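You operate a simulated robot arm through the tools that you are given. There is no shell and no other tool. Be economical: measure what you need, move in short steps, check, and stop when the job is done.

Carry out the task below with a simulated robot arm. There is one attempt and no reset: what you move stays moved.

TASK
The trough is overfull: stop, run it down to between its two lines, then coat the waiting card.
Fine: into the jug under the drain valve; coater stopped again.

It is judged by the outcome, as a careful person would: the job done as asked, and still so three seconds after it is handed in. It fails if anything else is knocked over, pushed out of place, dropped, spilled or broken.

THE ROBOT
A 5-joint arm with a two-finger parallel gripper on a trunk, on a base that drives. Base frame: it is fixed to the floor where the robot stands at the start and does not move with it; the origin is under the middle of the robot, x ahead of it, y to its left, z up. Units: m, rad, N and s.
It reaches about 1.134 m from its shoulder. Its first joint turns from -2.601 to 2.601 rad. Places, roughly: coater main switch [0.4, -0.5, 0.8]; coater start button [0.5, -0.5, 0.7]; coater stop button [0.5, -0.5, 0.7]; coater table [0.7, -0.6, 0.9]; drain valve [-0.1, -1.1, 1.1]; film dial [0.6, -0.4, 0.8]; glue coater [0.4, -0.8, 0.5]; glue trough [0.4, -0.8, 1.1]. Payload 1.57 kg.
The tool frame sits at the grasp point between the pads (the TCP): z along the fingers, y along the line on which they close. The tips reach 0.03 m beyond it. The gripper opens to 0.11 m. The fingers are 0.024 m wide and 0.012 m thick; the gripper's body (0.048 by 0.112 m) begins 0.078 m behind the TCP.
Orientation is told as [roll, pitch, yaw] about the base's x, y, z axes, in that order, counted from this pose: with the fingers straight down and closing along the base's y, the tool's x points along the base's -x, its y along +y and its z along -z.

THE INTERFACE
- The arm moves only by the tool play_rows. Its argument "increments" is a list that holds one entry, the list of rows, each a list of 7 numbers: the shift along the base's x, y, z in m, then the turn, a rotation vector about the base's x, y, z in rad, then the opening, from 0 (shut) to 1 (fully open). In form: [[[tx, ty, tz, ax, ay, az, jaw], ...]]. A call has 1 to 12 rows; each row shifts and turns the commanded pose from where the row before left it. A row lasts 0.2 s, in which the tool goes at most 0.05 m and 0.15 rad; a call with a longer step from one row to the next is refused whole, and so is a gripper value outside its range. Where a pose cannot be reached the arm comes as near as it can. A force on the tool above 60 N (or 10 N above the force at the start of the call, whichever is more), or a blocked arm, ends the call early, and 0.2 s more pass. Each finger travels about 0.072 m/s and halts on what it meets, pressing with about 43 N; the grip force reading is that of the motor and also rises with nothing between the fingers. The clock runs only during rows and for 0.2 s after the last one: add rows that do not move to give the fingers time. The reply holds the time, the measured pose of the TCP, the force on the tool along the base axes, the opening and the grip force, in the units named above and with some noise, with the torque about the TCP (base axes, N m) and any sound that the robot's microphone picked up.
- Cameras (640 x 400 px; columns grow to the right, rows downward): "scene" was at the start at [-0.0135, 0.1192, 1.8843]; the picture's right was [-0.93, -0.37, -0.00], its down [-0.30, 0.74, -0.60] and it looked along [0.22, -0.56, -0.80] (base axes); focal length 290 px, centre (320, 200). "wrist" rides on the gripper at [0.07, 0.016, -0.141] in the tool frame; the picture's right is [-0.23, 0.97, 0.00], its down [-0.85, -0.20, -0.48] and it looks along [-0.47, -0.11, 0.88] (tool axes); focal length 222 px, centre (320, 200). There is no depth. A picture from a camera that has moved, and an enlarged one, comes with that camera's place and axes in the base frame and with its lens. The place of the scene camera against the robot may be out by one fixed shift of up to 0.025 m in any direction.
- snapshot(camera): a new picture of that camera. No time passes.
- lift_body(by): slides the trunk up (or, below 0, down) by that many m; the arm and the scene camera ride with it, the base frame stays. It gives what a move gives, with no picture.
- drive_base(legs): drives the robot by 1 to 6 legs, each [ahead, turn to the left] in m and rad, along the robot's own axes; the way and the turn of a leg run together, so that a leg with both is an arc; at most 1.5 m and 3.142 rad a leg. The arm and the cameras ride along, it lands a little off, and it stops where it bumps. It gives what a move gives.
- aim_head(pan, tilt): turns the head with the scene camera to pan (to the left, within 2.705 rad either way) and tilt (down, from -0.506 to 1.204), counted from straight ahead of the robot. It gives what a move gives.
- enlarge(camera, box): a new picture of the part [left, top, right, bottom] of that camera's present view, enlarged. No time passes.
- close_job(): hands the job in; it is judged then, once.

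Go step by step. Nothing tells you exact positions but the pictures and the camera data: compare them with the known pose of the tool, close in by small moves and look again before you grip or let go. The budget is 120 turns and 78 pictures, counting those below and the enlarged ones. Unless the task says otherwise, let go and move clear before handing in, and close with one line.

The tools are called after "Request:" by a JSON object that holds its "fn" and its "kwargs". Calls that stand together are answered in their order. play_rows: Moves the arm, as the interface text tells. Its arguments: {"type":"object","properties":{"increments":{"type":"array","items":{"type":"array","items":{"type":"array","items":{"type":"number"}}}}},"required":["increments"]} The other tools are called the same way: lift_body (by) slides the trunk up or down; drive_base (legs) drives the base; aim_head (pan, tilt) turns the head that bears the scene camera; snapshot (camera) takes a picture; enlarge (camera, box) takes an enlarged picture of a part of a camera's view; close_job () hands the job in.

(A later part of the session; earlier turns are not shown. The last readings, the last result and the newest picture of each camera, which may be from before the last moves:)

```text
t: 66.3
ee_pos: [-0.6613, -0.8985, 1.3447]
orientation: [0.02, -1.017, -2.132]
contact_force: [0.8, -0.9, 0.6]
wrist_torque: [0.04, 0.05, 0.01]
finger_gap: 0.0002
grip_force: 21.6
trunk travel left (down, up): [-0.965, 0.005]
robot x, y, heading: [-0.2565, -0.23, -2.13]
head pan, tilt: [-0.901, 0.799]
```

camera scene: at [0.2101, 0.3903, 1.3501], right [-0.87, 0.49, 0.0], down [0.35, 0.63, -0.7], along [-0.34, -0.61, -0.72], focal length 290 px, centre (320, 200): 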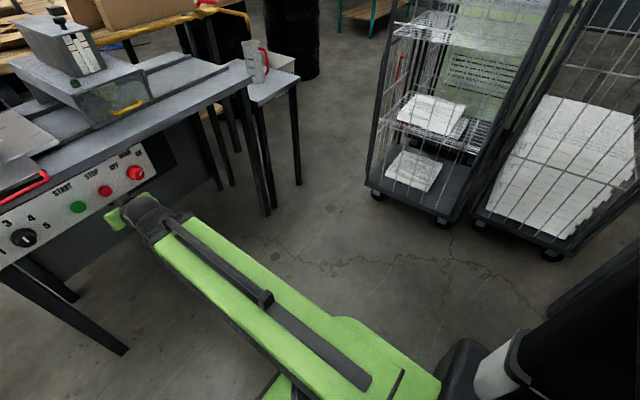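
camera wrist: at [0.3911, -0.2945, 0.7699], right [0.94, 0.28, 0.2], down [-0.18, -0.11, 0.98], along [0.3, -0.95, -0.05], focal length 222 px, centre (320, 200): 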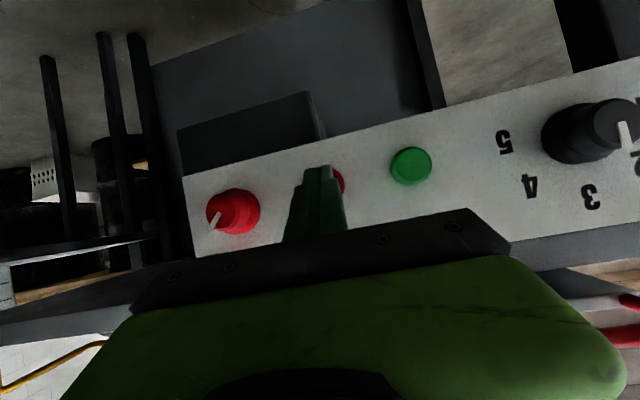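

Request:
{"fn": "drive_base", "kwargs": {"legs": [[0, 0.9]]}}

Request:
{"fn": "aim_head", "kwargs": {"pan": 0.0, "tilt": 0.9}}

Request:
{"fn": "snapshot", "kwargs": {"camera": "scene"}}

Request:
{"fn": "snapshot", "kwargs": {"camera": "wrist"}}

```text
t: 69.0
ee_pos: [0.0212, -0.952, 1.3458]
orientation: [0.018, -1.017, -1.219]
contact_force: [0.5, 0.0, -0.9]
wrist_torque: [0.0, 0.05, -0.02]
finger_gap: 0.0002
grip_force: 21.0
trunk travel left (down, up): [-0.965, 0.005]
robot x, y, heading: [-0.2322, -0.2198, -1.226]
head pan, tilt: [-0.901, 0.799]
```

```text
t: 70.2
ee_pos: [0.0192, -0.953, 1.3453]
orientation: [0.018, -1.018, -1.219]
contact_force: [1.0, -0.2, 0.6]
wrist_torque: [0.01, 0.03, 0.0]
finger_gap: 0.0001
grip_force: 21.3
trunk travel left (down, up): [-0.965, 0.005]
robot x, y, heading: [-0.23, -0.2166, -1.23]
head pan, tilt: [0.0, 0.901]
```

```text
44 pictures are left
camera scene: at [-0.0562, -0.1708, 1.9321], right [-0.94, -0.33, 0.0], down [-0.26, 0.74, -0.62], along [0.21, -0.59, -0.78], focal length 290 px, centre (320, 200)
```

scene: 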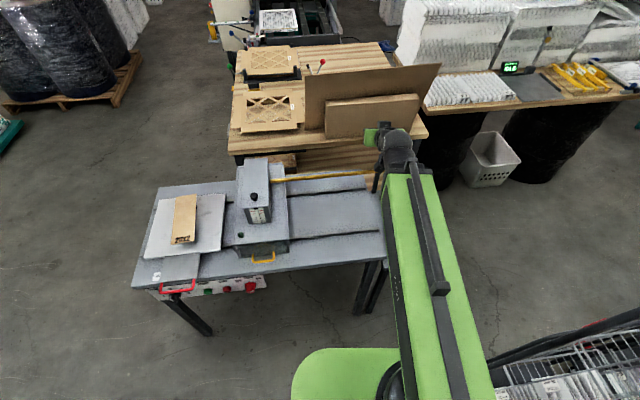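

```text
43 pictures are left
camera wrist: at [-0.0213, -0.8017, 1.3594], right [0.95, 0.24, 0.2], down [-0.18, -0.11, 0.98], along [0.26, -0.96, -0.07], focal length 222 px, centre (320, 200)
```

wrist: 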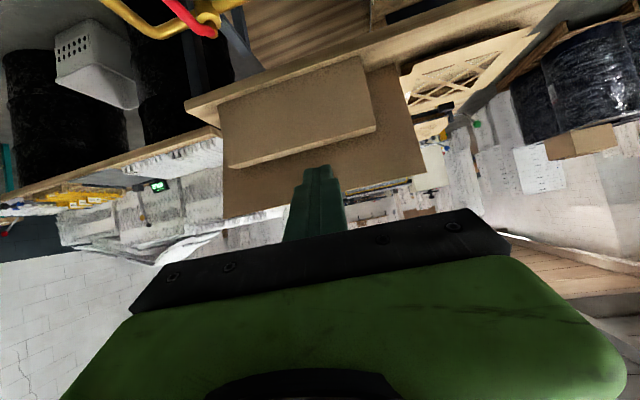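

The arm blocks the scene view, but the wrist camera sees the valve near (-0.05, -1.15, 1.03). I'll dip the tool to look down at the valve and spout.

Request:
{"fn": "play_rows", "kwargs": {"increments": [[[-0.0072, 0.0213, -0.0226, 0.12, 0.041, 0, 0], [-0.0072, 0.0213, -0.0216, 0.12, 0.041, 0, 0], [-0.0072, 0.0213, -0.02, 0.12, 0.041, 0, 0], [-0.0072, 0.0213, -0.018, 0.12, 0.041, 0, 0], [-0.046, -0.016, 0, 0, 0, -0.07, 0], [-0.046, -0.012, 0, 0, 0, -0.07, 0]]]}}

Request:
{"fn": "snapshot", "kwargs": {"camera": "wrist"}}

```text
t: 71.7
ee_pos: [-0.1021, -0.9007, 1.2621]
orientation: [0.032, -0.508, -1.369]
contact_force: [-0.1, 0.0, 0.1]
wrist_torque: [-0.01, -0.01, 0.02]
finger_gap: 0.0
grip_force: 21.5
out of reach, approached as far as the arm can: row 1
trunk travel left (down, up): [-0.965, 0.005]
robot x, y, heading: [-0.2322, -0.22, -1.232]
head pan, tilt: [0.0, 0.901]
```

```text
42 pictures are left
camera wrist: at [-0.116, -0.771, 1.3514], right [0.99, 0.01, 0.14], down [-0.11, -0.55, 0.83], along [0.09, -0.84, -0.54], focal length 222 px, centre (320, 200)
```

wrist: 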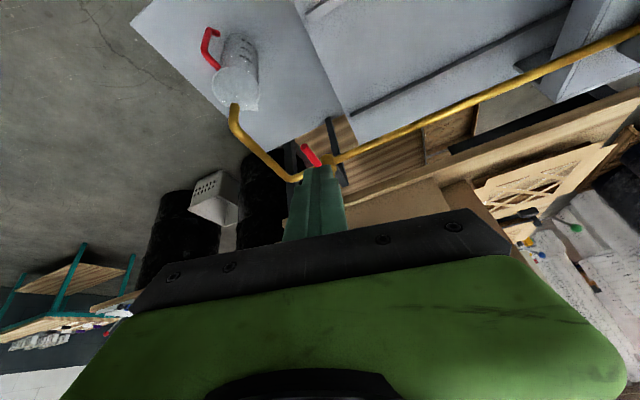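

Request:
{"fn": "enlarge", "kwargs": {"camera": "wrist", "box": [180, 20, 380, 190]}}

```text
2.35 times, centred on (280, 105) of wrist
camera zoom: at [-0.116, -0.771, 1.3514], right [0.99, 0.01, 0.14], down [-0.11, -0.55, 0.83], along [0.09, -0.84, -0.54], focal length 523 px, centre (414, 424)
```

zoom: 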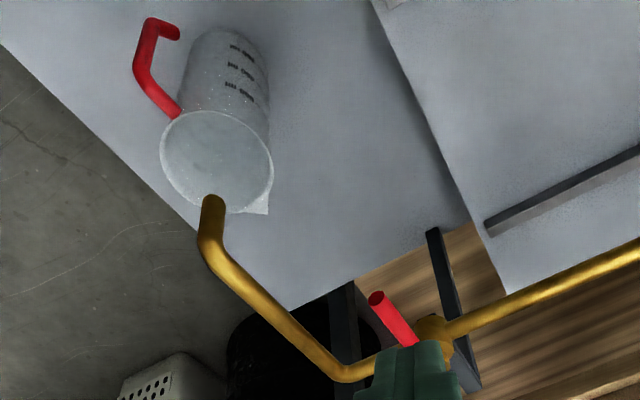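

The jug's mouth is directly under the spout, and the lever (closed, square to the pipe) points toward me from its axis at about (-0.046, -1.125) to a tip at about (-0.098, -1.03, 1.07). I'll move 0.12 m closer and set the tool vertical with fingers partly open, above the lever.

Request:
{"fn": "drive_base", "kwargs": {"legs": [[0.12, 0]]}}

Request:
{"fn": "play_rows", "kwargs": {"increments": [[[-0.003, 0.022, -0.012, 0.13, 0.027, 0, 0.2], [-0.003, 0.03, -0.01, 0.13, 0.027, 0, 0.45], [-0.003, 0.03, -0.007, 0.13, 0.027, 0, 0.45], [-0.003, 0.03, -0.003, 0.13, 0.027, 0, 0.45], [0, 0, 0, 0, 0, 0, 0.45]]]}}

Request:
{"fn": "snapshot", "kwargs": {"camera": "wrist"}}

```text
t: 72.9
ee_pos: [-0.0594, -1.0174, 1.2607]
orientation: [0.031, -0.507, -1.369]
contact_force: [0.4, -0.3, -0.2]
wrist_torque: [0.08, 0.03, -0.02]
finger_gap: 0.0001
grip_force: 21.5
trunk travel left (down, up): [-0.965, 0.005]
robot x, y, heading: [-0.1909, -0.3318, -1.231]
head pan, tilt: [0.0, 0.901]
```

```text
t: 74.1
ee_pos: [-0.072, -0.9021, 1.2322]
orientation: [0.03, 0.025, -1.369]
contact_force: [0.8, -0.1, 0.2]
wrist_torque: [-0.02, 0.01, -0.01]
finger_gap: 0.0496
grip_force: 0.1
trunk travel left (down, up): [-0.965, 0.005]
robot x, y, heading: [-0.1884, -0.3352, -1.228]
head pan, tilt: [0.0, 0.901]
```

```text
40 pictures are left
camera wrist: at [-0.0738, -0.8354, 1.3748], right [1.0, -0.03, 0.02], down [-0.04, -0.89, 0.45], along [0.01, -0.45, -0.89], focal length 222 px, centre (320, 200)
```

wrist: 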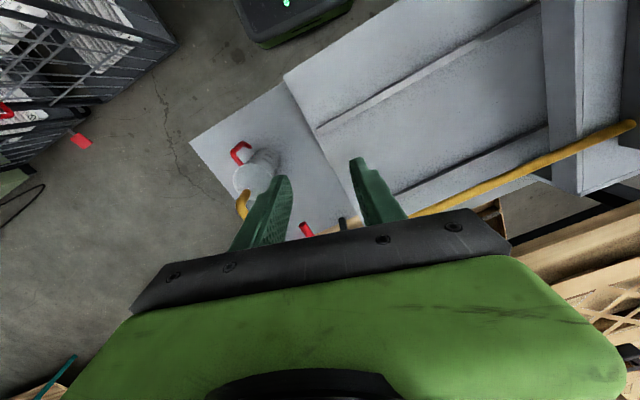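

Request:
{"fn": "play_rows", "kwargs": {"increments": [[[-0.004, -0.036, 0, 0, 0, 0.055, 0.45], [-0.004, -0.036, 0, 0, 0, 0.055, 0.45], [-0.004, -0.036, 0, 0, 0, 0.055, 0.45], [-0.003, -0.035, 0, 0, 0, 0.055, 0.45]]]}}

Request:
{"fn": "lift_body", "kwargs": {"by": -0.08}}

Request:
{"fn": "snapshot", "kwargs": {"camera": "wrist"}}

Request:
{"fn": "snapshot", "kwargs": {"camera": "scene"}}

```text
t: 75.1
ee_pos: [-0.0882, -1.0455, 1.2317]
orientation: [0.03, 0.022, -1.147]
contact_force: [-0.1, 0.6, 0.8]
wrist_torque: [-0.01, -0.02, -0.01]
finger_gap: 0.0498
grip_force: 0.0
out of reach, approached as far as the arm can: row 2
trunk travel left (down, up): [-0.965, 0.005]
robot x, y, heading: [-0.1919, -0.3325, -1.221]
head pan, tilt: [0.0, 0.901]
```

```text
t: 76.3
ee_pos: [-0.0873, -1.046, 1.1524]
orientation: [0.03, 0.023, -1.148]
contact_force: [-0.6, -0.8, -1.2]
wrist_torque: [0.02, -0.04, 0.03]
finger_gap: 0.0495
grip_force: 0.0
trunk travel left (down, up): [-0.885, 0.085]
robot x, y, heading: [-0.194, -0.3314, -1.232]
head pan, tilt: [0.0, 0.901]
```

```text
39 pictures are left
camera wrist: at [-0.1043, -0.9807, 1.2947], right [0.98, 0.19, 0.02], down [0.16, -0.88, 0.45], along [0.11, -0.44, -0.89], focal length 222 px, centre (320, 200)
```

wrist: 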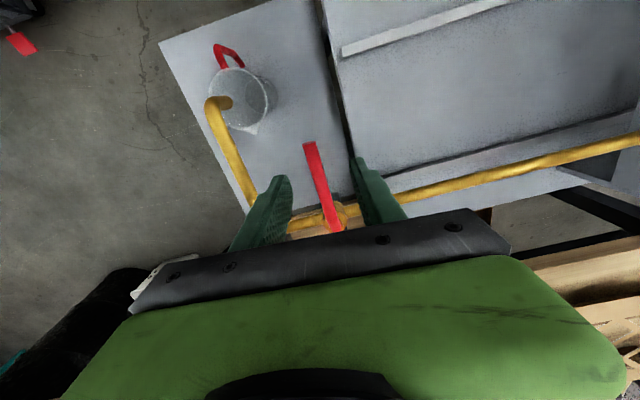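

```text
38 pictures are left
camera scene: at [-0.0159, -0.2857, 1.8522], right [-0.94, -0.34, 0.0], down [-0.26, 0.74, -0.62], along [0.21, -0.59, -0.78], focal length 290 px, centre (320, 200)
```

scene: 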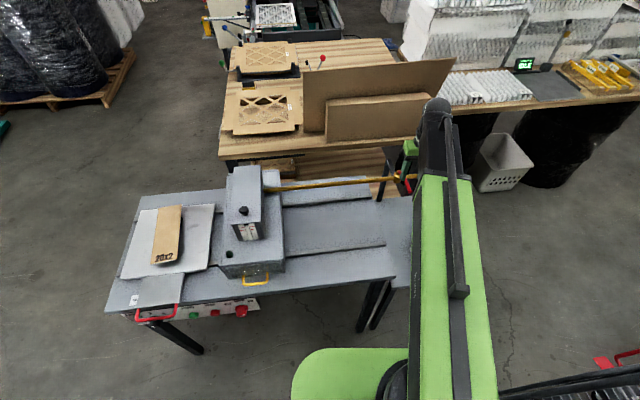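

The fingers straddle the lever nicely. I'll lower around it and note the gauge reading before opening.

Request:
{"fn": "lift_body", "kwargs": {"by": -0.074}}

Request:
{"fn": "enlarge", "kwargs": {"camera": "scene", "box": [210, 140, 290, 220]}}

Request:
{"fn": "enlarge", "kwargs": {"camera": "wrist", "box": [200, 60, 420, 260]}}

```text
t: 77.4
ee_pos: [-0.0885, -1.0455, 1.0784]
orientation: [0.031, 0.023, -1.147]
contact_force: [-0.8, 0.9, -0.2]
wrist_torque: [0.01, -0.01, 0.01]
finger_gap: 0.0497
grip_force: 0.0
trunk travel left (down, up): [-0.811, 0.159]
robot x, y, heading: [-0.1904, -0.3371, -1.23]
head pan, tilt: [0.0, 0.901]
```

```text
5.00 times, centred on (250, 180) of scene
camera zoom: at [-0.0159, -0.2856, 1.7782], right [-0.94, -0.34, 0.0], down [-0.26, 0.74, -0.62], along [0.21, -0.59, -0.78], focal length 1448 px, centre (670, 300)
```

zoom: 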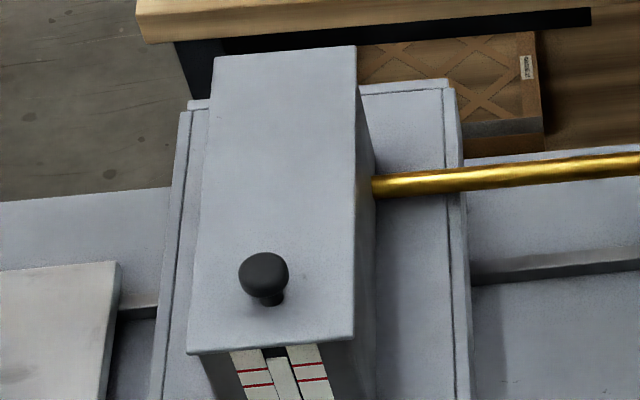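

```text
2.00 times, centred on (310, 160) of wrist
camera zoom: at [-0.1043, -0.9806, 1.2207], right [0.98, 0.19, 0.02], down [0.16, -0.88, 0.45], along [0.11, -0.44, -0.89], focal length 444 px, centre (340, 280)
```

zoom: 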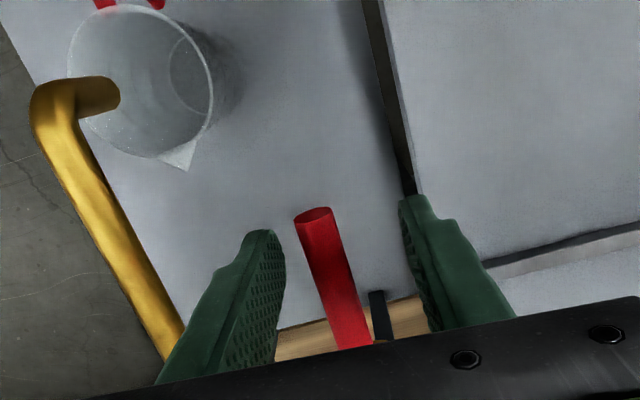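

The lever is between the fingers. I'll try turning it toward the outlet side and watch the force.

Request:
{"fn": "play_rows", "kwargs": {"increments": [[[-0.0114, -0.0069, 0, 0, 0, 0.149, 0.45], [-0.0102, -0.0086, 0, 0, 0, 0.149, 0.45], [-0.0089, -0.01, 0, 0, 0, 0.149, 0.45]]]}}

Request:
{"fn": "snapshot", "kwargs": {"camera": "wrist"}}

```text
t: 78.2
ee_pos: [-0.1096, -1.0705, 1.0785]
orientation: [0.035, 0.019, -0.697]
contact_force: [44.7, 5.6, -5.1]
wrist_torque: [0.05, 0.12, -1.59]
finger_gap: 0.0784
grip_force: 16.9
trunk travel left (down, up): [-0.811, 0.159]
robot x, y, heading: [-0.1904, -0.3308, -1.228]
head pan, tilt: [0.0, 0.901]
```

```text
35 pictures are left
camera wrist: at [-0.1542, -1.0197, 1.2202], right [0.8, 0.6, 0.03], down [0.52, -0.72, 0.46], along [0.29, -0.35, -0.89], focal length 222 px, centre (320, 200)
```

wrist: 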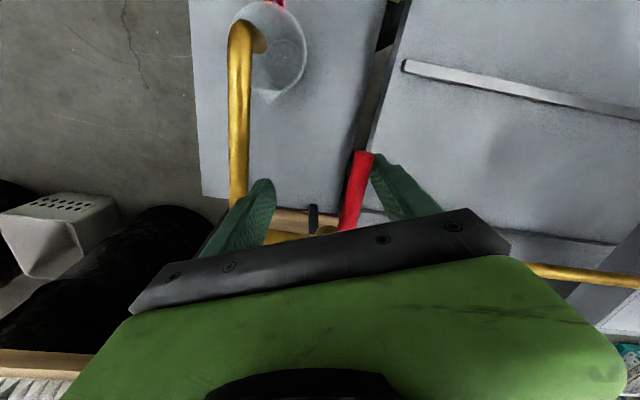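

That way is against its stop. I'll go back and turn it the other way.

Request:
{"fn": "play_rows", "kwargs": {"increments": [[[0.0089, 0.01, 0, 0, 0, -0.149, 0.45], [0.0102, 0.0086, 0, 0, 0, -0.149, 0.45], [0.0114, 0.0069, 0, 0, 0, -0.149, 0.45], [0.0123, 0.0051, 0, 0, 0, -0.149, 0.45], [0.013, 0.0033, 0, 0, 0, -0.149, 0.45], [0.0132, 0.0013, 0, 0, 0, -0.149, 0.45]]]}}

Request:
{"fn": "snapshot", "kwargs": {"camera": "wrist"}}

Request:
{"fn": "enlarge", "kwargs": {"camera": "scene", "box": [210, 180, 300, 260]}}

```text
t: 79.6
ee_pos: [-0.0493, -1.0366, 1.0777]
orientation: [0.03, 0.023, -1.598]
contact_force: [-1.4, -0.4, 0.1]
wrist_torque: [0.02, 0.02, 0.01]
finger_gap: 0.0509
grip_force: 0.5
trunk travel left (down, up): [-0.811, 0.159]
robot x, y, heading: [-0.1904, -0.3334, -1.233]
head pan, tilt: [0.0, 0.901]
```

```text
34 pictures are left
camera wrist: at [-0.0354, -0.9705, 1.2206], right [0.97, -0.25, 0.02], down [-0.24, -0.86, 0.45], along [-0.1, -0.44, -0.89], focal length 222 px, centre (320, 200)
```

wrist: 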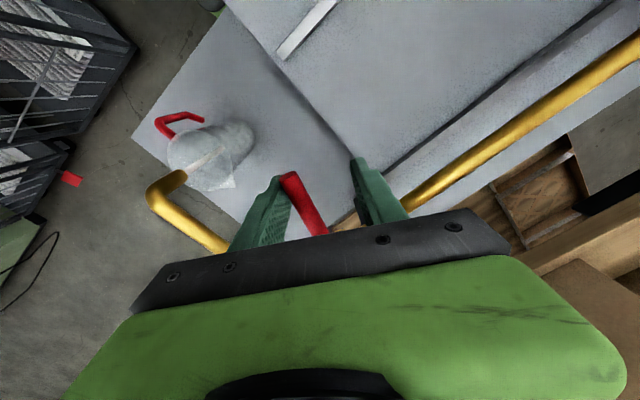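

```text
5.00 times, centred on (255, 220) of scene
camera zoom: at [-0.0159, -0.2858, 1.7782], right [-0.94, -0.34, 0.0], down [-0.26, 0.74, -0.62], along [0.21, -0.59, -0.78], focal length 1448 px, centre (645, 100)
```

zoom: 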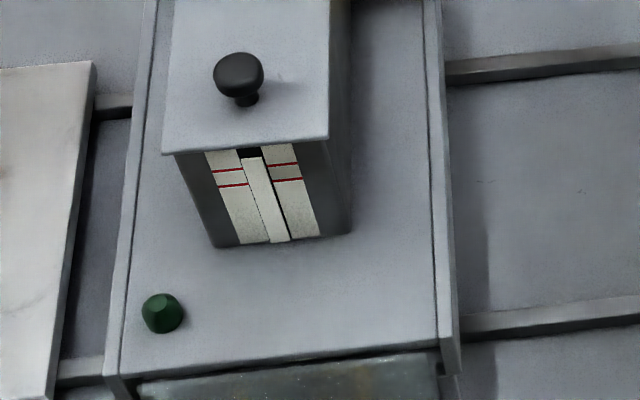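

It moves this way, and a stream of glue seems to be entering the jug. I'll wait a little and check the gauge.

Request:
{"fn": "play_rows", "kwargs": {"increments": [[[0, 0, 0, 0, 0, 0, 0.45], [0, 0, 0, 0, 0, 0, 0.45], [0, 0, 0, 0, 0, 0, 0.45], [0, 0, 0, 0, 0, 0, 0.45]]]}}

Request:
{"fn": "enlarge", "kwargs": {"camera": "scene", "box": [230, 195, 270, 235]}}

Request:
{"fn": "enlarge", "kwargs": {"camera": "wrist", "box": [130, 90, 350, 250]}}

```text
t: 80.6
ee_pos: [-0.0494, -1.0362, 1.0776]
orientation: [0.029, 0.023, -1.597]
contact_force: [0.1, 0.5, 0.2]
wrist_torque: [-0.03, 0.01, -0.03]
finger_gap: 0.0495
grip_force: 0.1
trunk travel left (down, up): [-0.811, 0.159]
robot x, y, heading: [-0.1906, -0.3332, -1.229]
head pan, tilt: [0.0, 0.901]
```

```text
10.00 times, centred on (250, 215) of scene
camera zoom: at [-0.0158, -0.2857, 1.7782], right [-0.94, -0.34, 0.0], down [-0.26, 0.74, -0.62], along [0.21, -0.59, -0.78], focal length 2896 px, centre (1020, 50)
```

zoom: 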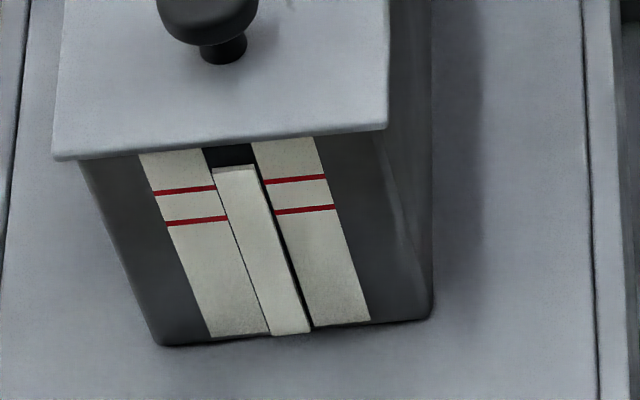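

```text
2.50 times, centred on (240, 170) of wrist
camera zoom: at [-0.0356, -0.9705, 1.2207], right [0.97, -0.25, 0.02], down [-0.24, -0.86, 0.45], along [-0.09, -0.44, -0.89], focal length 555 px, centre (520, 275)
```

zoom: 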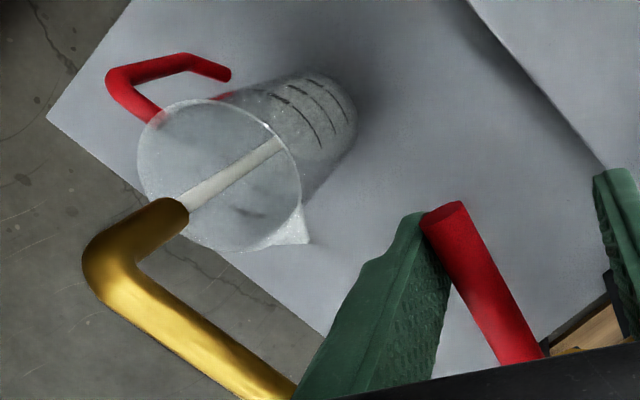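

Glue is running cleanly into the jug and the level is dropping slowly. I'll wait about 5 s and check again.

Request:
{"fn": "play_rows", "kwargs": {"increments": [[[0, 0, 0, 0, 0, 0, 0.45], [0, 0, 0, 0, 0, 0, 0.45], [0, 0, 0, 0, 0, 0, 0.45], [0, 0, 0, 0, 0, 0, 0.45], [0, 0, 0, 0, 0, 0, 0.45], [0, 0, 0, 0, 0, 0, 0.45], [0, 0, 0, 0, 0, 0, 0.45], [0, 0, 0, 0, 0, 0, 0.45], [0, 0, 0, 0, 0, 0, 0.45], [0, 0, 0, 0, 0, 0, 0.45], [0, 0, 0, 0, 0, 0, 0.45], [0, 0, 0, 0, 0, 0, 0.45]]]}}

Request:
{"fn": "play_rows", "kwargs": {"increments": [[[0, 0, 0, 0, 0, 0, 0.45], [0, 0, 0, 0, 0, 0, 0.45], [0, 0, 0, 0, 0, 0, 0.45], [0, 0, 0, 0, 0, 0, 0.45], [0, 0, 0, 0, 0, 0, 0.45], [0, 0, 0, 0, 0, 0, 0.45], [0, 0, 0, 0, 0, 0, 0.45], [0, 0, 0, 0, 0, 0, 0.45], [0, 0, 0, 0, 0, 0, 0.45], [0, 0, 0, 0, 0, 0, 0.45], [0, 0, 0, 0, 0, 0, 0.45], [0, 0, 0, 0, 0, 0, 0.45]]]}}

Request:
{"fn": "enlarge", "kwargs": {"camera": "scene", "box": [230, 195, 270, 235]}}

```text
t: 83.2
ee_pos: [-0.0496, -1.0358, 1.078]
orientation: [0.03, 0.022, -1.597]
contact_force: [0.4, 0.1, 0.1]
wrist_torque: [0.0, -0.04, -0.03]
finger_gap: 0.0494
grip_force: 0.0
trunk travel left (down, up): [-0.811, 0.159]
robot x, y, heading: [-0.188, -0.3301, -1.227]
head pan, tilt: [0.0, 0.901]
```

```text
t: 85.8
ee_pos: [-0.0479, -1.0358, 1.0792]
orientation: [0.028, 0.021, -1.597]
contact_force: [-0.3, -0.2, -0.5]
wrist_torque: [0.03, -0.01, 0.03]
finger_gap: 0.0497
grip_force: 0.1
trunk travel left (down, up): [-0.811, 0.159]
robot x, y, heading: [-0.1894, -0.3328, -1.229]
head pan, tilt: [0.0, 0.901]
```

```text
10.00 times, centred on (250, 215) of scene
camera zoom: at [-0.0158, -0.2856, 1.7782], right [-0.94, -0.34, 0.0], down [-0.26, 0.74, -0.62], along [0.21, -0.59, -0.78], focal length 2896 px, centre (1020, 50)
```

zoom: 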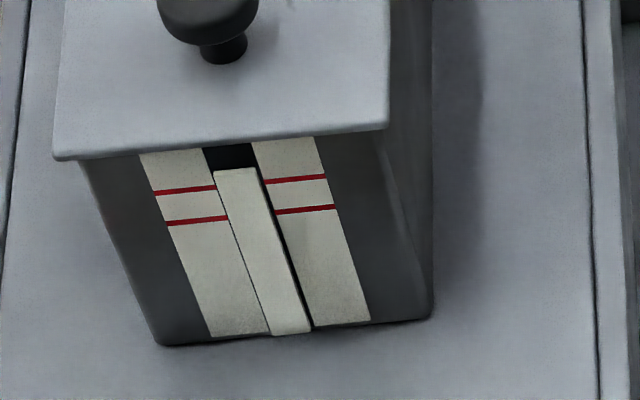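

Slow, so I'll open the valve a good deal more and wait again.

Request:
{"fn": "play_rows", "kwargs": {"increments": [[[0.0134, -0.0007, 0, 0, 0, -0.149, 0.45], [0.013, -0.0028, 0, 0, 0, -0.149, 0.45], [0.0125, -0.0046, 0, 0, 0, -0.149, 0.45], [0, 0, 0, 0, 0, 0, 0.45], [0, 0, 0, 0, 0, 0, 0.45], [0, 0, 0, 0, 0, 0, 0.45], [0, 0, 0, 0, 0, 0, 0.45], [0, 0, 0, 0, 0, 0, 0.45], [0, 0, 0, 0, 0, 0, 0.45], [0, 0, 0, 0, 0, 0, 0.45], [0, 0, 0, 0, 0, 0, 0.45], [0, 0, 0, 0, 0, 0, 0.45]]]}}

Request:
{"fn": "enlarge", "kwargs": {"camera": "scene", "box": [230, 195, 270, 235]}}

```text
t: 88.4
ee_pos: [-0.0093, -1.0429, 1.079]
orientation: [0.029, 0.024, -2.044]
contact_force: [-0.6, -0.2, -0.7]
wrist_torque: [-0.01, 0.02, 0.02]
finger_gap: 0.0494
grip_force: 0.1
trunk travel left (down, up): [-0.811, 0.159]
robot x, y, heading: [-0.1929, -0.3341, -1.227]
head pan, tilt: [0.0, 0.901]
```

```text
10.00 times, centred on (250, 215) of scene
camera zoom: at [-0.0158, -0.2857, 1.7782], right [-0.94, -0.34, 0.0], down [-0.26, 0.74, -0.62], along [0.21, -0.59, -0.78], focal length 2896 px, centre (1020, 50)
```

zoom: 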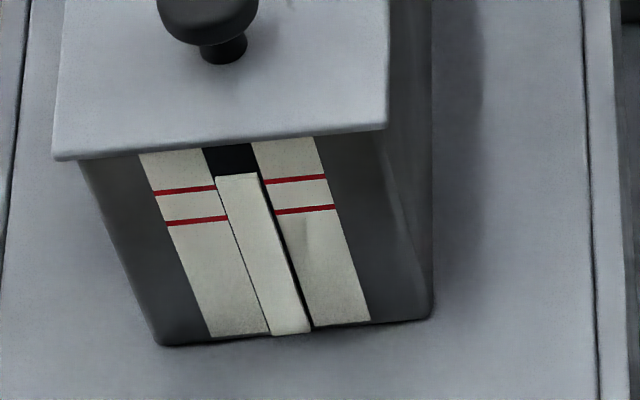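

Request:
{"fn": "play_rows", "kwargs": {"increments": [[[0, 0, 0, 0, 0, 0, 0.45], [0, 0, 0, 0, 0, 0, 0.45], [0, 0, 0, 0, 0, 0, 0.45], [0, 0, 0, 0, 0, 0, 0.45], [0, 0, 0, 0, 0, 0, 0.45], [0, 0, 0, 0, 0, 0, 0.45], [0, 0, 0, 0, 0, 0, 0.45], [0, 0, 0, 0, 0, 0, 0.45], [0, 0, 0, 0, 0, 0, 0.45], [0, 0, 0, 0, 0, 0, 0.45], [0, 0, 0, 0, 0, 0, 0.45], [0, 0, 0, 0, 0, 0, 0.45]]]}}

Request:
{"fn": "play_rows", "kwargs": {"increments": [[[0, 0, 0, 0, 0, 0, 0.45], [0, 0, 0, 0, 0, 0, 0.45], [0, 0, 0, 0, 0, 0, 0.45], [0, 0, 0, 0, 0, 0, 0.45], [0, 0, 0, 0, 0, 0, 0.45], [0, 0, 0, 0, 0, 0, 0.45], [0, 0, 0, 0, 0, 0, 0.45], [0, 0, 0, 0, 0, 0, 0.45], [0, 0, 0, 0, 0, 0, 0.45], [0, 0, 0, 0, 0, 0, 0.45], [0, 0, 0, 0, 0, 0, 0.45], [0, 0, 0, 0, 0, 0, 0.45]]]}}

Request:
{"fn": "enlarge", "kwargs": {"camera": "scene", "box": [230, 195, 270, 235]}}

Request:
{"fn": "enlarge", "kwargs": {"camera": "wrist", "box": [100, 50, 350, 250]}}

```text
t: 91.0
ee_pos: [-0.0092, -1.0445, 1.079]
orientation: [0.029, 0.023, -2.045]
contact_force: [-0.2, -0.6, -0.3]
wrist_torque: [0.02, -0.03, -0.01]
finger_gap: 0.0496
grip_force: 0.0
trunk travel left (down, up): [-0.811, 0.159]
robot x, y, heading: [-0.1908, -0.3316, -1.23]
head pan, tilt: [0.0, 0.901]
```

```text
t: 93.6
ee_pos: [-0.0097, -1.0451, 1.078]
orientation: [0.029, 0.022, -2.044]
contact_force: [-0.2, -0.2, 0.2]
wrist_torque: [-0.01, 0.03, 0.03]
finger_gap: 0.0494
grip_force: 0.1
trunk travel left (down, up): [-0.811, 0.159]
robot x, y, heading: [-0.1935, -0.3325, -1.23]
head pan, tilt: [0.0, 0.901]
```

```text
10.00 times, centred on (250, 215) of scene
camera zoom: at [-0.0158, -0.2857, 1.7782], right [-0.94, -0.34, 0.0], down [-0.26, 0.74, -0.62], along [0.21, -0.59, -0.78], focal length 2896 px, centre (1020, 50)
```

zoom: 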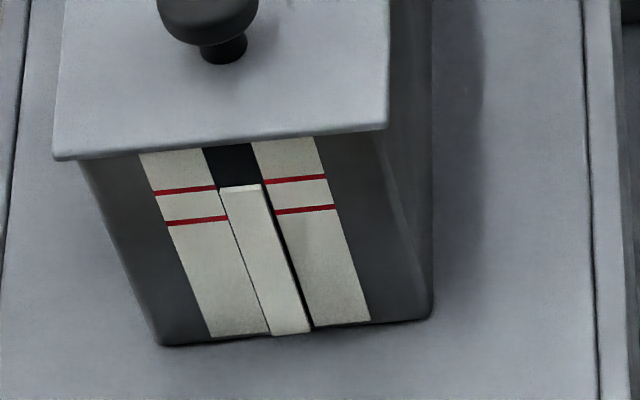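

```text
2.00 times, centred on (225, 150) of wrist
camera zoom: at [0.0308, -0.9913, 1.2207], right [0.76, -0.65, 0.02], down [-0.58, -0.67, 0.45], along [-0.28, -0.36, -0.89], focal length 444 px, centre (510, 300)
```

zoom: 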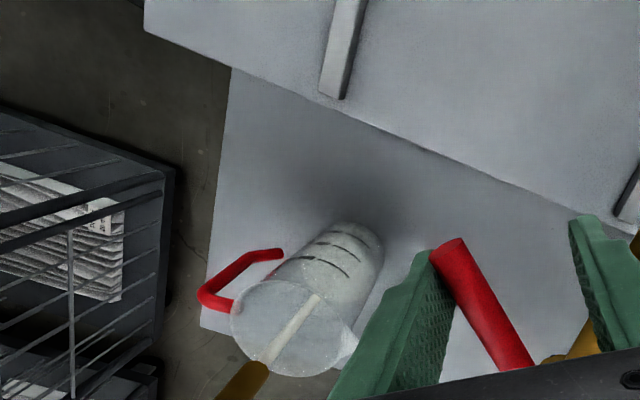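

The level is right about at the upper line. Another 3.5 s should bring it mid-band, then I'll check before closing.

Request:
{"fn": "play_rows", "kwargs": {"increments": [[[0, 0, 0, 0, 0, 0, 0.45], [0, 0, 0, 0, 0, 0, 0.45], [0, 0, 0, 0, 0, 0, 0.45], [0, 0, 0, 0, 0, 0, 0.45], [0, 0, 0, 0, 0, 0, 0.45], [0, 0, 0, 0, 0, 0, 0.45], [0, 0, 0, 0, 0, 0, 0.45], [0, 0, 0, 0, 0, 0, 0.45], [0, 0, 0, 0, 0, 0, 0.45], [0, 0, 0, 0, 0, 0, 0.45], [0, 0, 0, 0, 0, 0, 0.45], [0, 0, 0, 0, 0, 0, 0.45]]]}}

Request:
{"fn": "play_rows", "kwargs": {"increments": [[[0, 0, 0, 0, 0, 0, 0.45], [0, 0, 0, 0, 0, 0, 0.45], [0, 0, 0, 0, 0, 0, 0.45]]]}}

Request:
{"fn": "enlarge", "kwargs": {"camera": "scene", "box": [230, 195, 270, 235]}}

```text
t: 96.2
ee_pos: [-0.0098, -1.0448, 1.0778]
orientation: [0.029, 0.023, -2.044]
contact_force: [0.1, 1.6, 0.1]
wrist_torque: [0.0, 0.02, -0.03]
finger_gap: 0.0495
grip_force: 0.0
trunk travel left (down, up): [-0.811, 0.159]
robot x, y, heading: [-0.1913, -0.3315, -1.23]
head pan, tilt: [0.0, 0.901]
```

```text
t: 97.0
ee_pos: [-0.009, -1.0436, 1.0777]
orientation: [0.03, 0.021, -2.044]
contact_force: [-0.5, -0.1, 0.5]
wrist_torque: [0.01, 0.03, 0.0]
finger_gap: 0.0494
grip_force: 0.1
trunk travel left (down, up): [-0.811, 0.159]
robot x, y, heading: [-0.1916, -0.3302, -1.228]
head pan, tilt: [0.0, 0.901]
```

```text
10.00 times, centred on (250, 215) of scene
camera zoom: at [-0.0158, -0.2857, 1.7782], right [-0.94, -0.34, 0.0], down [-0.26, 0.74, -0.62], along [0.21, -0.59, -0.78], focal length 2896 px, centre (1020, 50)
```

zoom: 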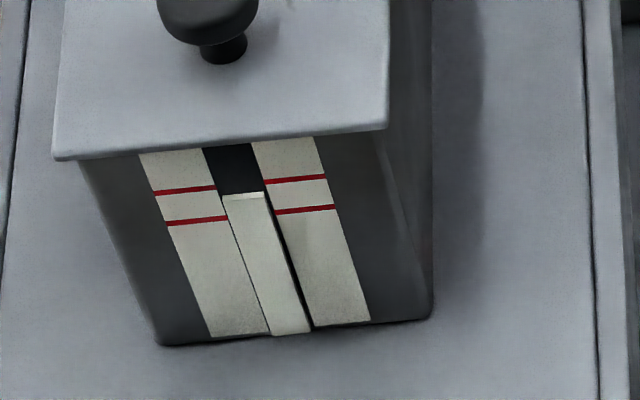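

Mid-band now. I'll close the valve fully, pressing lightly against its stop.

Request:
{"fn": "play_rows", "kwargs": {"increments": [[[-0.0125, 0.0046, 0, 0, 0, 0.149, 0.45], [-0.013, 0.0028, 0, 0, 0, 0.149, 0.45], [-0.0134, 0.0007, 0, 0, 0, 0.149, 0.45], [-0.0132, -0.0013, 0, 0, 0, 0.149, 0.45], [-0.013, -0.0033, 0, 0, 0, 0.149, 0.45], [-0.0123, -0.0051, 0, 0, 0, 0.149, 0.45], [-0.0114, -0.0069, 0, 0, 0, 0.149, 0.45], [-0.0102, -0.0086, 0, 0, 0, 0.149, 0.45], [0, 0, 0, 0, 0, 0, 0.45]]]}}

Request:
{"fn": "enlarge", "kwargs": {"camera": "scene", "box": [230, 195, 270, 235]}}

Request:
{"fn": "snapshot", "kwargs": {"camera": "wrist"}}

```text
t: 99.0
ee_pos: [-0.1075, -1.0611, 1.0787]
orientation: [0.03, 0.022, -0.848]
contact_force: [13.9, 1.5, 0.5]
wrist_torque: [-0.02, -0.04, -0.4]
finger_gap: 0.0598
grip_force: 5.9
trunk travel left (down, up): [-0.811, 0.159]
robot x, y, heading: [-0.1923, -0.3342, -1.23]
head pan, tilt: [0.0, 0.901]
```

```text
10.00 times, centred on (250, 215) of scene
camera zoom: at [-0.0139, -0.2854, 1.778], right [-0.94, -0.34, 0.0], down [-0.26, 0.74, -0.62], along [0.21, -0.59, -0.78], focal length 2896 px, centre (1020, 50)
```

zoom: 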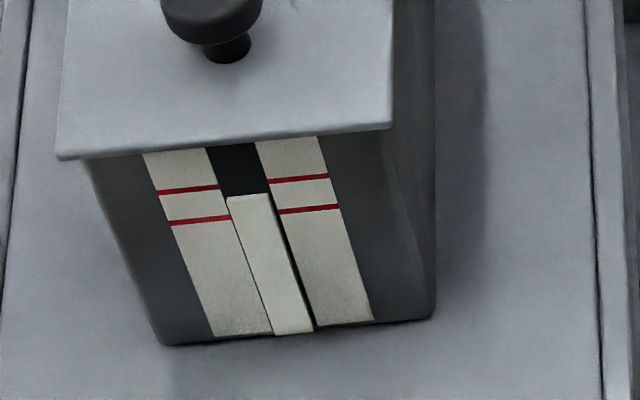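

```text
24 pictures are left
camera wrist: at [-0.1422, -1.0035, 1.2207], right [0.88, 0.47, 0.02], down [0.41, -0.79, 0.45], along [0.23, -0.39, -0.89], focal length 222 px, centre (320, 200)
```

wrist: 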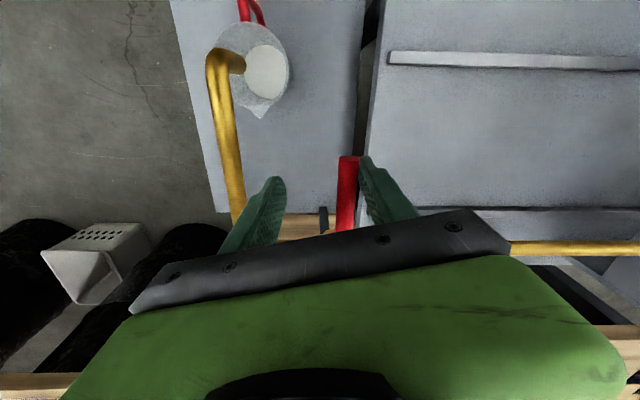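

The valve is shut, the stream has stopped, and the level sits between the lines. I'll centre the fingers off the lever, rise, back off and stow the arm for the drive back.

Request:
{"fn": "play_rows", "kwargs": {"increments": [[[0.0102, 0.0086, 0, 0, 0, -0.149, 0.45], [0.0094, 0.0059, 0, 0, 0, -0.129, 0.45], [0, 0, 0, 0, 0, 0, 0.45]]]}}

Request:
{"fn": "lift_body", "kwargs": {"by": 0.154}}

Request:
{"fn": "drive_base", "kwargs": {"legs": [[-0.12, 0]]}}

Request:
{"fn": "play_rows", "kwargs": {"increments": [[[0.0013, -0.0092, 0.0027, -0.148, -0.0215, 0, 0], [0.0013, -0.0092, 0.0081, -0.148, -0.0215, 0, 0], [0.0013, -0.0092, 0.0132, -0.148, -0.0215, 0, 0], [0.0013, -0.0092, 0.0181, -0.148, -0.0215, 0, 0], [0.0013, -0.0092, 0.0225, -0.148, -0.0215, 0, 0], [0.0013, -0.0092, 0.0265, -0.148, -0.0215, 0, 0], [0.0013, -0.0092, 0.0299, -0.148, -0.0215, 0, 0]]]}}

Request:
{"fn": "play_rows", "kwargs": {"increments": [[[0.0426, 0.0074, 0, 0, 0, 0.055, 0], [0.0421, 0.0097, 0, 0, 0, 0.055, 0], [0.0415, 0.0121, 0, 0, 0, 0.055, 0], [0.0408, 0.0143, 0, 0, 0, 0.055, 0], [0.0399, 0.0165, 0, 0, 0, 0.055, 0], [0.039, 0.0187, 0, 0, 0, 0.055, 0], [0.0378, 0.0208, 0, 0, 0, 0.055, 0], [0.0367, 0.0228, 0, 0, 0, 0.055, 0], [0.0353, 0.0248, 0, 0, 0, 0.055, 0], [0.034, 0.0267, 0, 0, 0, 0.055, 0]]]}}

```text
t: 99.8
ee_pos: [-0.0887, -1.047, 1.0779]
orientation: [0.03, 0.025, -1.133]
contact_force: [-0.3, -0.2, -0.7]
wrist_torque: [0.0, 0.0, 0.0]
finger_gap: 0.0497
grip_force: 0.1
trunk travel left (down, up): [-0.811, 0.159]
robot x, y, heading: [-0.1894, -0.3298, -1.232]
head pan, tilt: [0.0, 0.901]
```

```text
t: 101.6
ee_pos: [-0.0899, -1.0463, 1.2312]
orientation: [0.03, 0.025, -1.131]
contact_force: [-0.1, 0.3, -0.5]
wrist_torque: [0.02, 0.0, 0.0]
finger_gap: 0.0496
grip_force: 0.0
trunk travel left (down, up): [-0.965, 0.005]
robot x, y, heading: [-0.1887, -0.332, -1.223]
head pan, tilt: [0.0, 0.901]
```

```text
t: 102.8
ee_pos: [-0.1304, -0.9298, 1.2342]
orientation: [0.03, 0.022, -1.129]
contact_force: [-0.3, 0.8, 0.9]
wrist_torque: [-0.06, -0.01, 0.01]
finger_gap: 0.0495
grip_force: 0.1
trunk travel left (down, up): [-0.965, 0.005]
robot x, y, heading: [-0.232, -0.2171, -1.226]
head pan, tilt: [0.0, 0.901]
```

```text
t: 104.4
ee_pos: [-0.1214, -0.9957, 1.3457]
orientation: [-0.43, -0.958, -0.892]
contact_force: [-0.6, 0.2, 0.1]
wrist_torque: [-0.03, 0.0, -0.02]
finger_gap: 0.0003
grip_force: 21.3
out of reach, approached as far as the arm can: row 3, 6
trunk travel left (down, up): [-0.965, 0.005]
robot x, y, heading: [-0.2292, -0.2165, -1.231]
head pan, tilt: [0.0, 0.901]
```

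```text
t: 106.6
ee_pos: [0.2684, -0.821, 1.3452]
orientation: [-0.43, -0.957, -0.34]
contact_force: [-0.3, 0.5, -0.7]
wrist_torque: [0.04, 0.0, -0.05]
finger_gap: 0.0002
grip_force: 21.2
trunk travel left (down, up): [-0.965, 0.005]
robot x, y, heading: [-0.2305, -0.2211, -1.224]
head pan, tilt: [0.0, 0.901]
```

Request:
{"fn": "drive_base", "kwargs": {"legs": [[0, -1.02], [-0.617, 0], [0, 1.065]]}}

Request:
{"fn": "aim_head", "kwargs": {"pan": 0.1, "tilt": 0.85}}

Request:
{"fn": "snapshot", "kwargs": {"camera": "scene"}}

```text
t: 115.4
ee_pos: [0.681, -0.3227, 1.343]
orientation: [-0.427, -0.954, -0.316]
contact_force: [0.4, 0.5, -1.1]
wrist_torque: [-0.02, 0.06, -0.04]
finger_gap: 0.0002
grip_force: 21.2
trunk travel left (down, up): [-0.965, 0.005]
robot x, y, heading: [0.1934, 0.282, -1.21]
head pan, tilt: [0.0, 0.901]
```

```text
t: 116.0
ee_pos: [0.6756, -0.323, 1.3462]
orientation: [-0.428, -0.959, -0.315]
contact_force: [0.4, -1.3, 0.1]
wrist_torque: [0.01, -0.01, -0.02]
finger_gap: 0.0
grip_force: 21.1
trunk travel left (down, up): [-0.965, 0.005]
robot x, y, heading: [0.1958, 0.2816, -1.212]
head pan, tilt: [0.099, 0.85]
```

```text
23 pictures are left
camera scene: at [0.3736, 0.3312, 1.9362], right [-0.9, -0.44, 0.0], down [-0.33, 0.67, -0.66], along [0.29, -0.59, -0.75], focal length 290 px, centre (320, 200)
```

scene: 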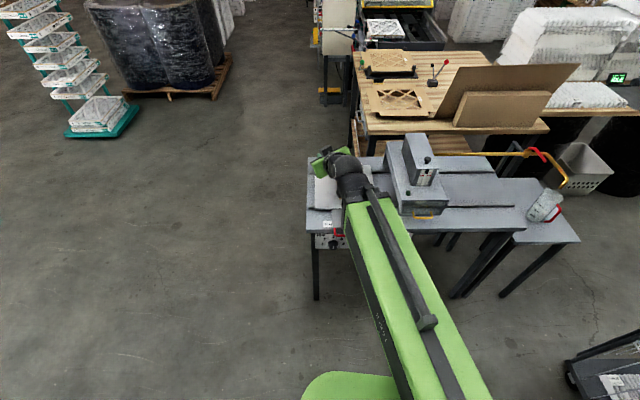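

I'm back in front of the panel. I'll swing the arm off to the left again, dip it to 45°, and lower the trunk to button height.

Request:
{"fn": "play_rows", "kwargs": {"increments": [[[0.034, 0.0285, 0, 0, 0, 0.0575, 0], [0.0323, 0.0305, 0, 0, 0, 0.0575, 0], [0.0305, 0.0323, 0, 0, 0, 0.0575, 0], [0.0286, 0.034, 0, 0, 0, 0.0575, 0], [0.0266, 0.0356, 0, 0, 0, 0.0575, 0], [0.0245, 0.037, 0, 0, 0, 0.0575, 0], [0.0223, 0.0384, 0, 0, 0, 0.0575, 0], [0.0201, 0.0396, 0, 0, 0, 0.0575, 0], [0.0178, 0.0407, 0, 0, 0, 0.0575, 0], [0.0154, 0.0416, 0, 0, 0, 0.0575, 0], [0.013, 0.0424, 0, 0, 0, 0.0575, 0], [0.0105, 0.0432, 0, 0, 0, 0.0575, 0]]]}}

Request:
{"fn": "play_rows", "kwargs": {"increments": [[[-0.012, 0.0025, -0.024, 0.025, 0.118, 0, 0], [-0.012, 0.0025, -0.022, 0.025, 0.118, 0, 0], [0, 0, 0, 0, 0, 0, 0]]]}}

Request:
{"fn": "lift_body", "kwargs": {"by": -0.3}}

Request:
{"fn": "lift_body", "kwargs": {"by": -0.237}}

```text
t: 118.6
ee_pos: [0.9516, 0.1213, 1.344]
orientation: [-0.429, -0.958, 0.375]
contact_force: [0.2, 0.1, -0.5]
wrist_torque: [0.01, -0.02, 0.0]
finger_gap: 0.0
grip_force: 21.2
trunk travel left (down, up): [-0.965, 0.005]
robot x, y, heading: [0.1938, 0.2806, -1.209]
head pan, tilt: [0.099, 0.85]
```

```text
t: 119.4
ee_pos: [0.9283, 0.1275, 1.3]
orientation: [-0.247, -0.745, 0.236]
contact_force: [0.3, -0.6, 0.2]
wrist_torque: [0.02, -0.02, 0.03]
finger_gap: 0.0001
grip_force: 21.9
trunk travel left (down, up): [-0.965, 0.005]
robot x, y, heading: [0.1923, 0.2827, -1.211]
head pan, tilt: [0.099, 0.85]
```

```text
t: 122.4
ee_pos: [0.9284, 0.1274, 0.9999]
orientation: [-0.246, -0.742, 0.238]
contact_force: [0.1, -0.8, -0.6]
wrist_torque: [0.01, -0.01, 0.01]
finger_gap: 0.0
grip_force: 21.5
trunk travel left (down, up): [-0.665, 0.305]
robot x, y, heading: [0.1958, 0.2816, -1.209]
head pan, tilt: [0.099, 0.85]
```

```text
t: 124.9
ee_pos: [0.9271, 0.1272, 0.7634]
orientation: [-0.246, -0.745, 0.238]
contact_force: [0.6, 0.7, -1.0]
wrist_torque: [0.02, 0.03, -0.01]
finger_gap: 0.0001
grip_force: 21.8
trunk travel left (down, up): [-0.428, 0.542]
robot x, y, heading: [0.1888, 0.2828, -1.215]
head pan, tilt: [0.099, 0.85]
```

Request:
{"fn": "enlarge", "kwargs": {"camera": "scene", "box": [260, 30, 480, 170]}}

```text
2.86 times, centred on (370, 100) of scene
camera zoom: at [0.3753, 0.3312, 1.3991], right [-0.9, -0.45, 0.0], down [-0.33, 0.67, -0.66], along [0.29, -0.59, -0.75], focal length 827 px, centre (177, 486)
```

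zoom: 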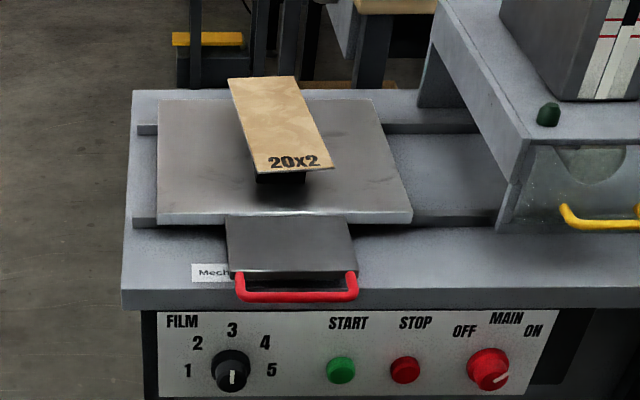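

Dial reads 3 and Main is ON. Swinging in to the start button now.

Request:
{"fn": "play_rows", "kwargs": {"increments": [[[-0.011, -0.0452, 0, 0, 0, -0.0618, 0], [-0.0138, -0.0444, 0, 0, 0, -0.0618, 0], [-0.0165, -0.0435, 0, 0, 0, -0.0618, 0], [-0.0191, -0.0424, 0, 0, 0, -0.0618, 0], [-0.0217, -0.0411, 0, 0, 0, -0.0618, 0], [-0.0242, -0.0397, 0, 0, 0, -0.0618, 0], [-0.0266, -0.0381, 0, 0, 0, -0.0618, 0], [-0.0289, -0.0364, 0, 0, 0, -0.0618, 0], [-0.0311, -0.0346, 0, 0, 0, -0.0618, 0], [-0.0332, -0.0326, 0, 0, 0, -0.0618, 0], [-0.0351, -0.0304, 0, 0, 0, -0.0618, 0], [-0.0369, -0.0282, 0, 0, 0, -0.0618, 0]]]}}

Request:
{"fn": "play_rows", "kwargs": {"increments": [[[-0.0386, -0.0259, 0, 0, 0, -0.0618, 0], [-0.0401, -0.0235, 0, 0, 0, -0.0618, 0], [-0.0415, -0.021, 0, 0, 0, -0.0618, 0], [0, 0, 0, 0, 0, 0, 0]]]}}

Request:
{"fn": "snapshot", "kwargs": {"camera": "wrist"}}

Request:
{"fn": "enlarge", "kwargs": {"camera": "scene", "box": [300, 100, 440, 190]}}

```text
t: 127.5
ee_pos: [0.6304, -0.3297, 0.7632]
orientation: [-0.248, -0.747, -0.506]
contact_force: [-0.3, 0.2, -0.7]
wrist_torque: [0.02, -0.02, -0.01]
finger_gap: 0.0
grip_force: 21.3
trunk travel left (down, up): [-0.428, 0.542]
robot x, y, heading: [0.1953, 0.2798, -1.209]
head pan, tilt: [0.099, 0.85]
```

```text
t: 128.5
ee_pos: [0.5093, -0.4016, 0.7626]
orientation: [-0.247, -0.744, -0.69]
contact_force: [-0.3, 0.0, 0.7]
wrist_torque: [0.0, 0.0, -0.02]
finger_gap: 0.0
grip_force: 21.4
trunk travel left (down, up): [-0.428, 0.542]
robot x, y, heading: [0.192, 0.2784, -1.21]
head pan, tilt: [0.099, 0.85]
```

```text
21 pictures are left
camera wrist: at [0.4329, -0.2732, 0.8131], right [0.85, 0.52, -0.02], down [0.17, -0.24, 0.96], along [0.49, -0.82, -0.29], focal length 222 px, centre (320, 200)
```

wrist: 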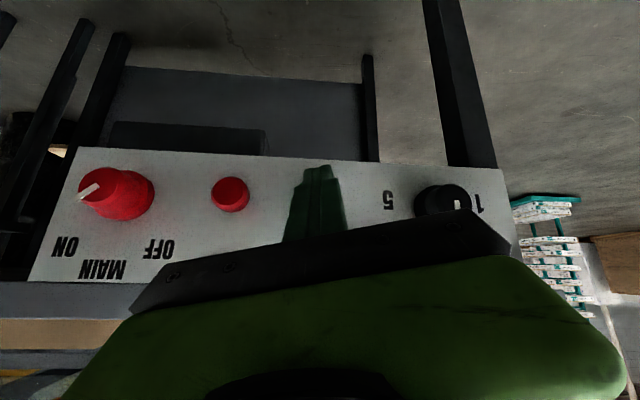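

```text
4.44 times, centred on (370, 145) of scene
camera zoom: at [0.3751, 0.331, 1.3991], right [-0.9, -0.45, 0.0], down [-0.33, 0.67, -0.66], along [0.29, -0.59, -0.75], focal length 1287 px, centre (98, 444)
```

zoom: 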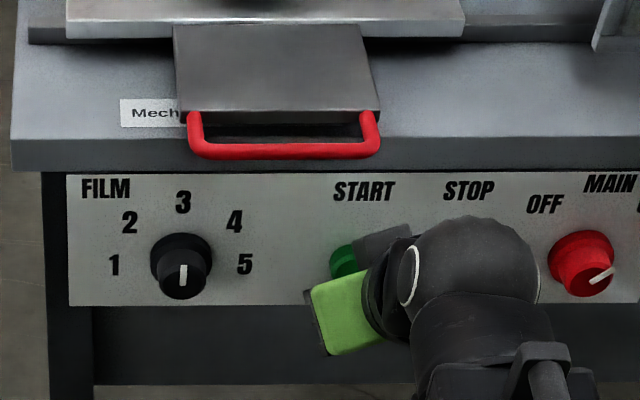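

The finger is lined up with the start button. Pressing.

Request:
{"fn": "play_rows", "kwargs": {"increments": [[[0.0085, -0.0181, 0, 0, 0, 0, 0], [0.0063, -0.0136, 0, 0, 0, 0, 0], [0.0042, -0.009, 0, 0, 0, 0, 0], [0.0021, -0.0045, 0, 0, 0, 0, 0], [0.0021, -0.0045, 0, 0, 0, 0, 0]]]}}

```text
t: 129.5
ee_pos: [0.5251, -0.4304, 0.7641]
orientation: [-0.238, -0.731, -0.694]
contact_force: [-70.3, 127.8, 101.7]
wrist_torque: [1.45, 0.82, 0.13]
finger_gap: 0.0002
grip_force: 21.5
trunk travel left (down, up): [-0.428, 0.542]
robot x, y, heading: [0.1933, 0.2839, -1.211]
head pan, tilt: [0.099, 0.85]
heard: click
stopped in row 4: the force on the tool passed its limit at 62 N (the readings are from after the stop); the commanded pose is now the measured one
```

Request:
{"fn": "play_rows", "kwargs": {"increments": [[[-0.0085, 0.0181, 0, 0, 0, 0, 0], [-0.007, 0.015, 0, 0, 0, 0, 0], [0, 0, 0, 0, 0, 0, 0]]]}}

Request:
{"fn": "enlarge", "kwargs": {"camera": "scene", "box": [300, 10, 480, 170]}}

```text
t: 130.3
ee_pos: [0.5139, -0.4066, 0.761]
orientation: [-0.24, -0.732, -0.693]
contact_force: [0.7, -0.3, 0.3]
wrist_torque: [0.01, -0.02, -0.02]
finger_gap: 0.0002
grip_force: 21.2
trunk travel left (down, up): [-0.428, 0.542]
robot x, y, heading: [0.1943, 0.2809, -1.209]
head pan, tilt: [0.099, 0.85]
```

```text
2.50 times, centred on (390, 90) of scene
camera zoom: at [0.3752, 0.3313, 1.399], right [-0.9, -0.45, 0.0], down [-0.33, 0.67, -0.66], along [0.29, -0.59, -0.75], focal length 724 px, centre (145, 475)
```

zoom: 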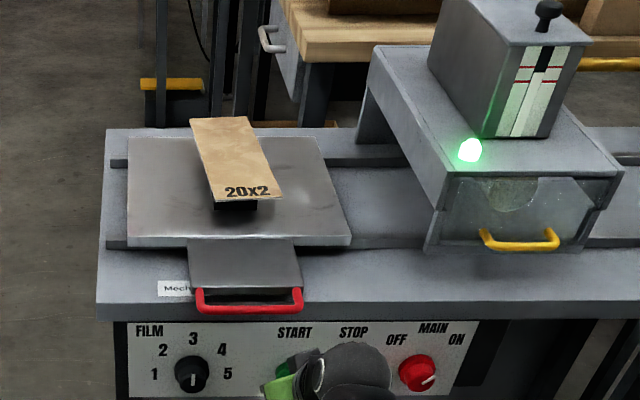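

The coater is running again (lamp lit, level between the lines). Next I'll move clear of the handle, raise the trunk, and set the tool vertical to grip the red table handle.

Request:
{"fn": "play_rows", "kwargs": {"increments": [[[-0.047, -0.0118, 0, 0, 0, -0.063, 0], [-0.0451, -0.016, 0, 0, 0, -0.063, 0], [-0.046, -0.0131, 0, 0, 0, -0.063, 0], [0, 0, 0, 0, 0, 0, 0]]]}}

Request:
{"fn": "lift_body", "kwargs": {"by": 0.275}}

```text
t: 131.3
ee_pos: [0.3751, -0.4472, 0.7616]
orientation: [-0.241, -0.732, -0.883]
contact_force: [-0.3, 0.4, -0.3]
wrist_torque: [0.01, -0.02, -0.02]
finger_gap: 0.0
grip_force: 21.3
trunk travel left (down, up): [-0.428, 0.542]
robot x, y, heading: [0.1936, 0.2801, -1.208]
head pan, tilt: [0.099, 0.85]
```

```text
t: 134.1
ee_pos: [0.3743, -0.446, 1.0369]
orientation: [-0.239, -0.734, -0.882]
contact_force: [-0.3, -0.4, 0.7]
wrist_torque: [0.0, 0.02, -0.02]
finger_gap: 0.0
grip_force: 21.4
trunk travel left (down, up): [-0.703, 0.267]
robot x, y, heading: [0.1908, 0.2828, -1.209]
head pan, tilt: [0.099, 0.85]
```

Request:
{"fn": "play_rows", "kwargs": {"increments": [[[-0.0061, 0.0243, -0.02, 0.124, 0.0312, 0, 0.2], [-0.0061, 0.0243, -0.017, 0.124, 0.0312, 0, 0.5], [-0.0061, 0.0243, -0.0133, 0.124, 0.0312, 0, 0.6], [-0.0061, 0.0243, -0.0097, 0.124, 0.0312, 0, 0.6], [-0.0061, 0.0243, -0.006, 0.124, 0.0312, 0, 0.6], [-0.0061, 0.0243, -0.0019, 0.124, 0.0312, 0, 0.6], [0, 0, 0, 0, 0, 0.149, 0.6], [0, 0, 0, 0, 0, 0.149, 0.6], [0, 0, 0, 0, 0, 0.149, 0.6], [0, 0, 0, 0, 0, 0.149, 0.6], [0, 0, 0, 0, 0, 0.149, 0.6]]]}}

```text
t: 136.4
ee_pos: [0.3384, -0.2995, 0.9707]
orientation: [0.06, -0.015, -0.252]
contact_force: [0.7, 0.2, -0.2]
wrist_torque: [0.0, -0.01, 0.0]
finger_gap: 0.0659
grip_force: 0.0
trunk travel left (down, up): [-0.703, 0.267]
robot x, y, heading: [0.1963, 0.2812, -1.211]
head pan, tilt: [0.099, 0.85]
```

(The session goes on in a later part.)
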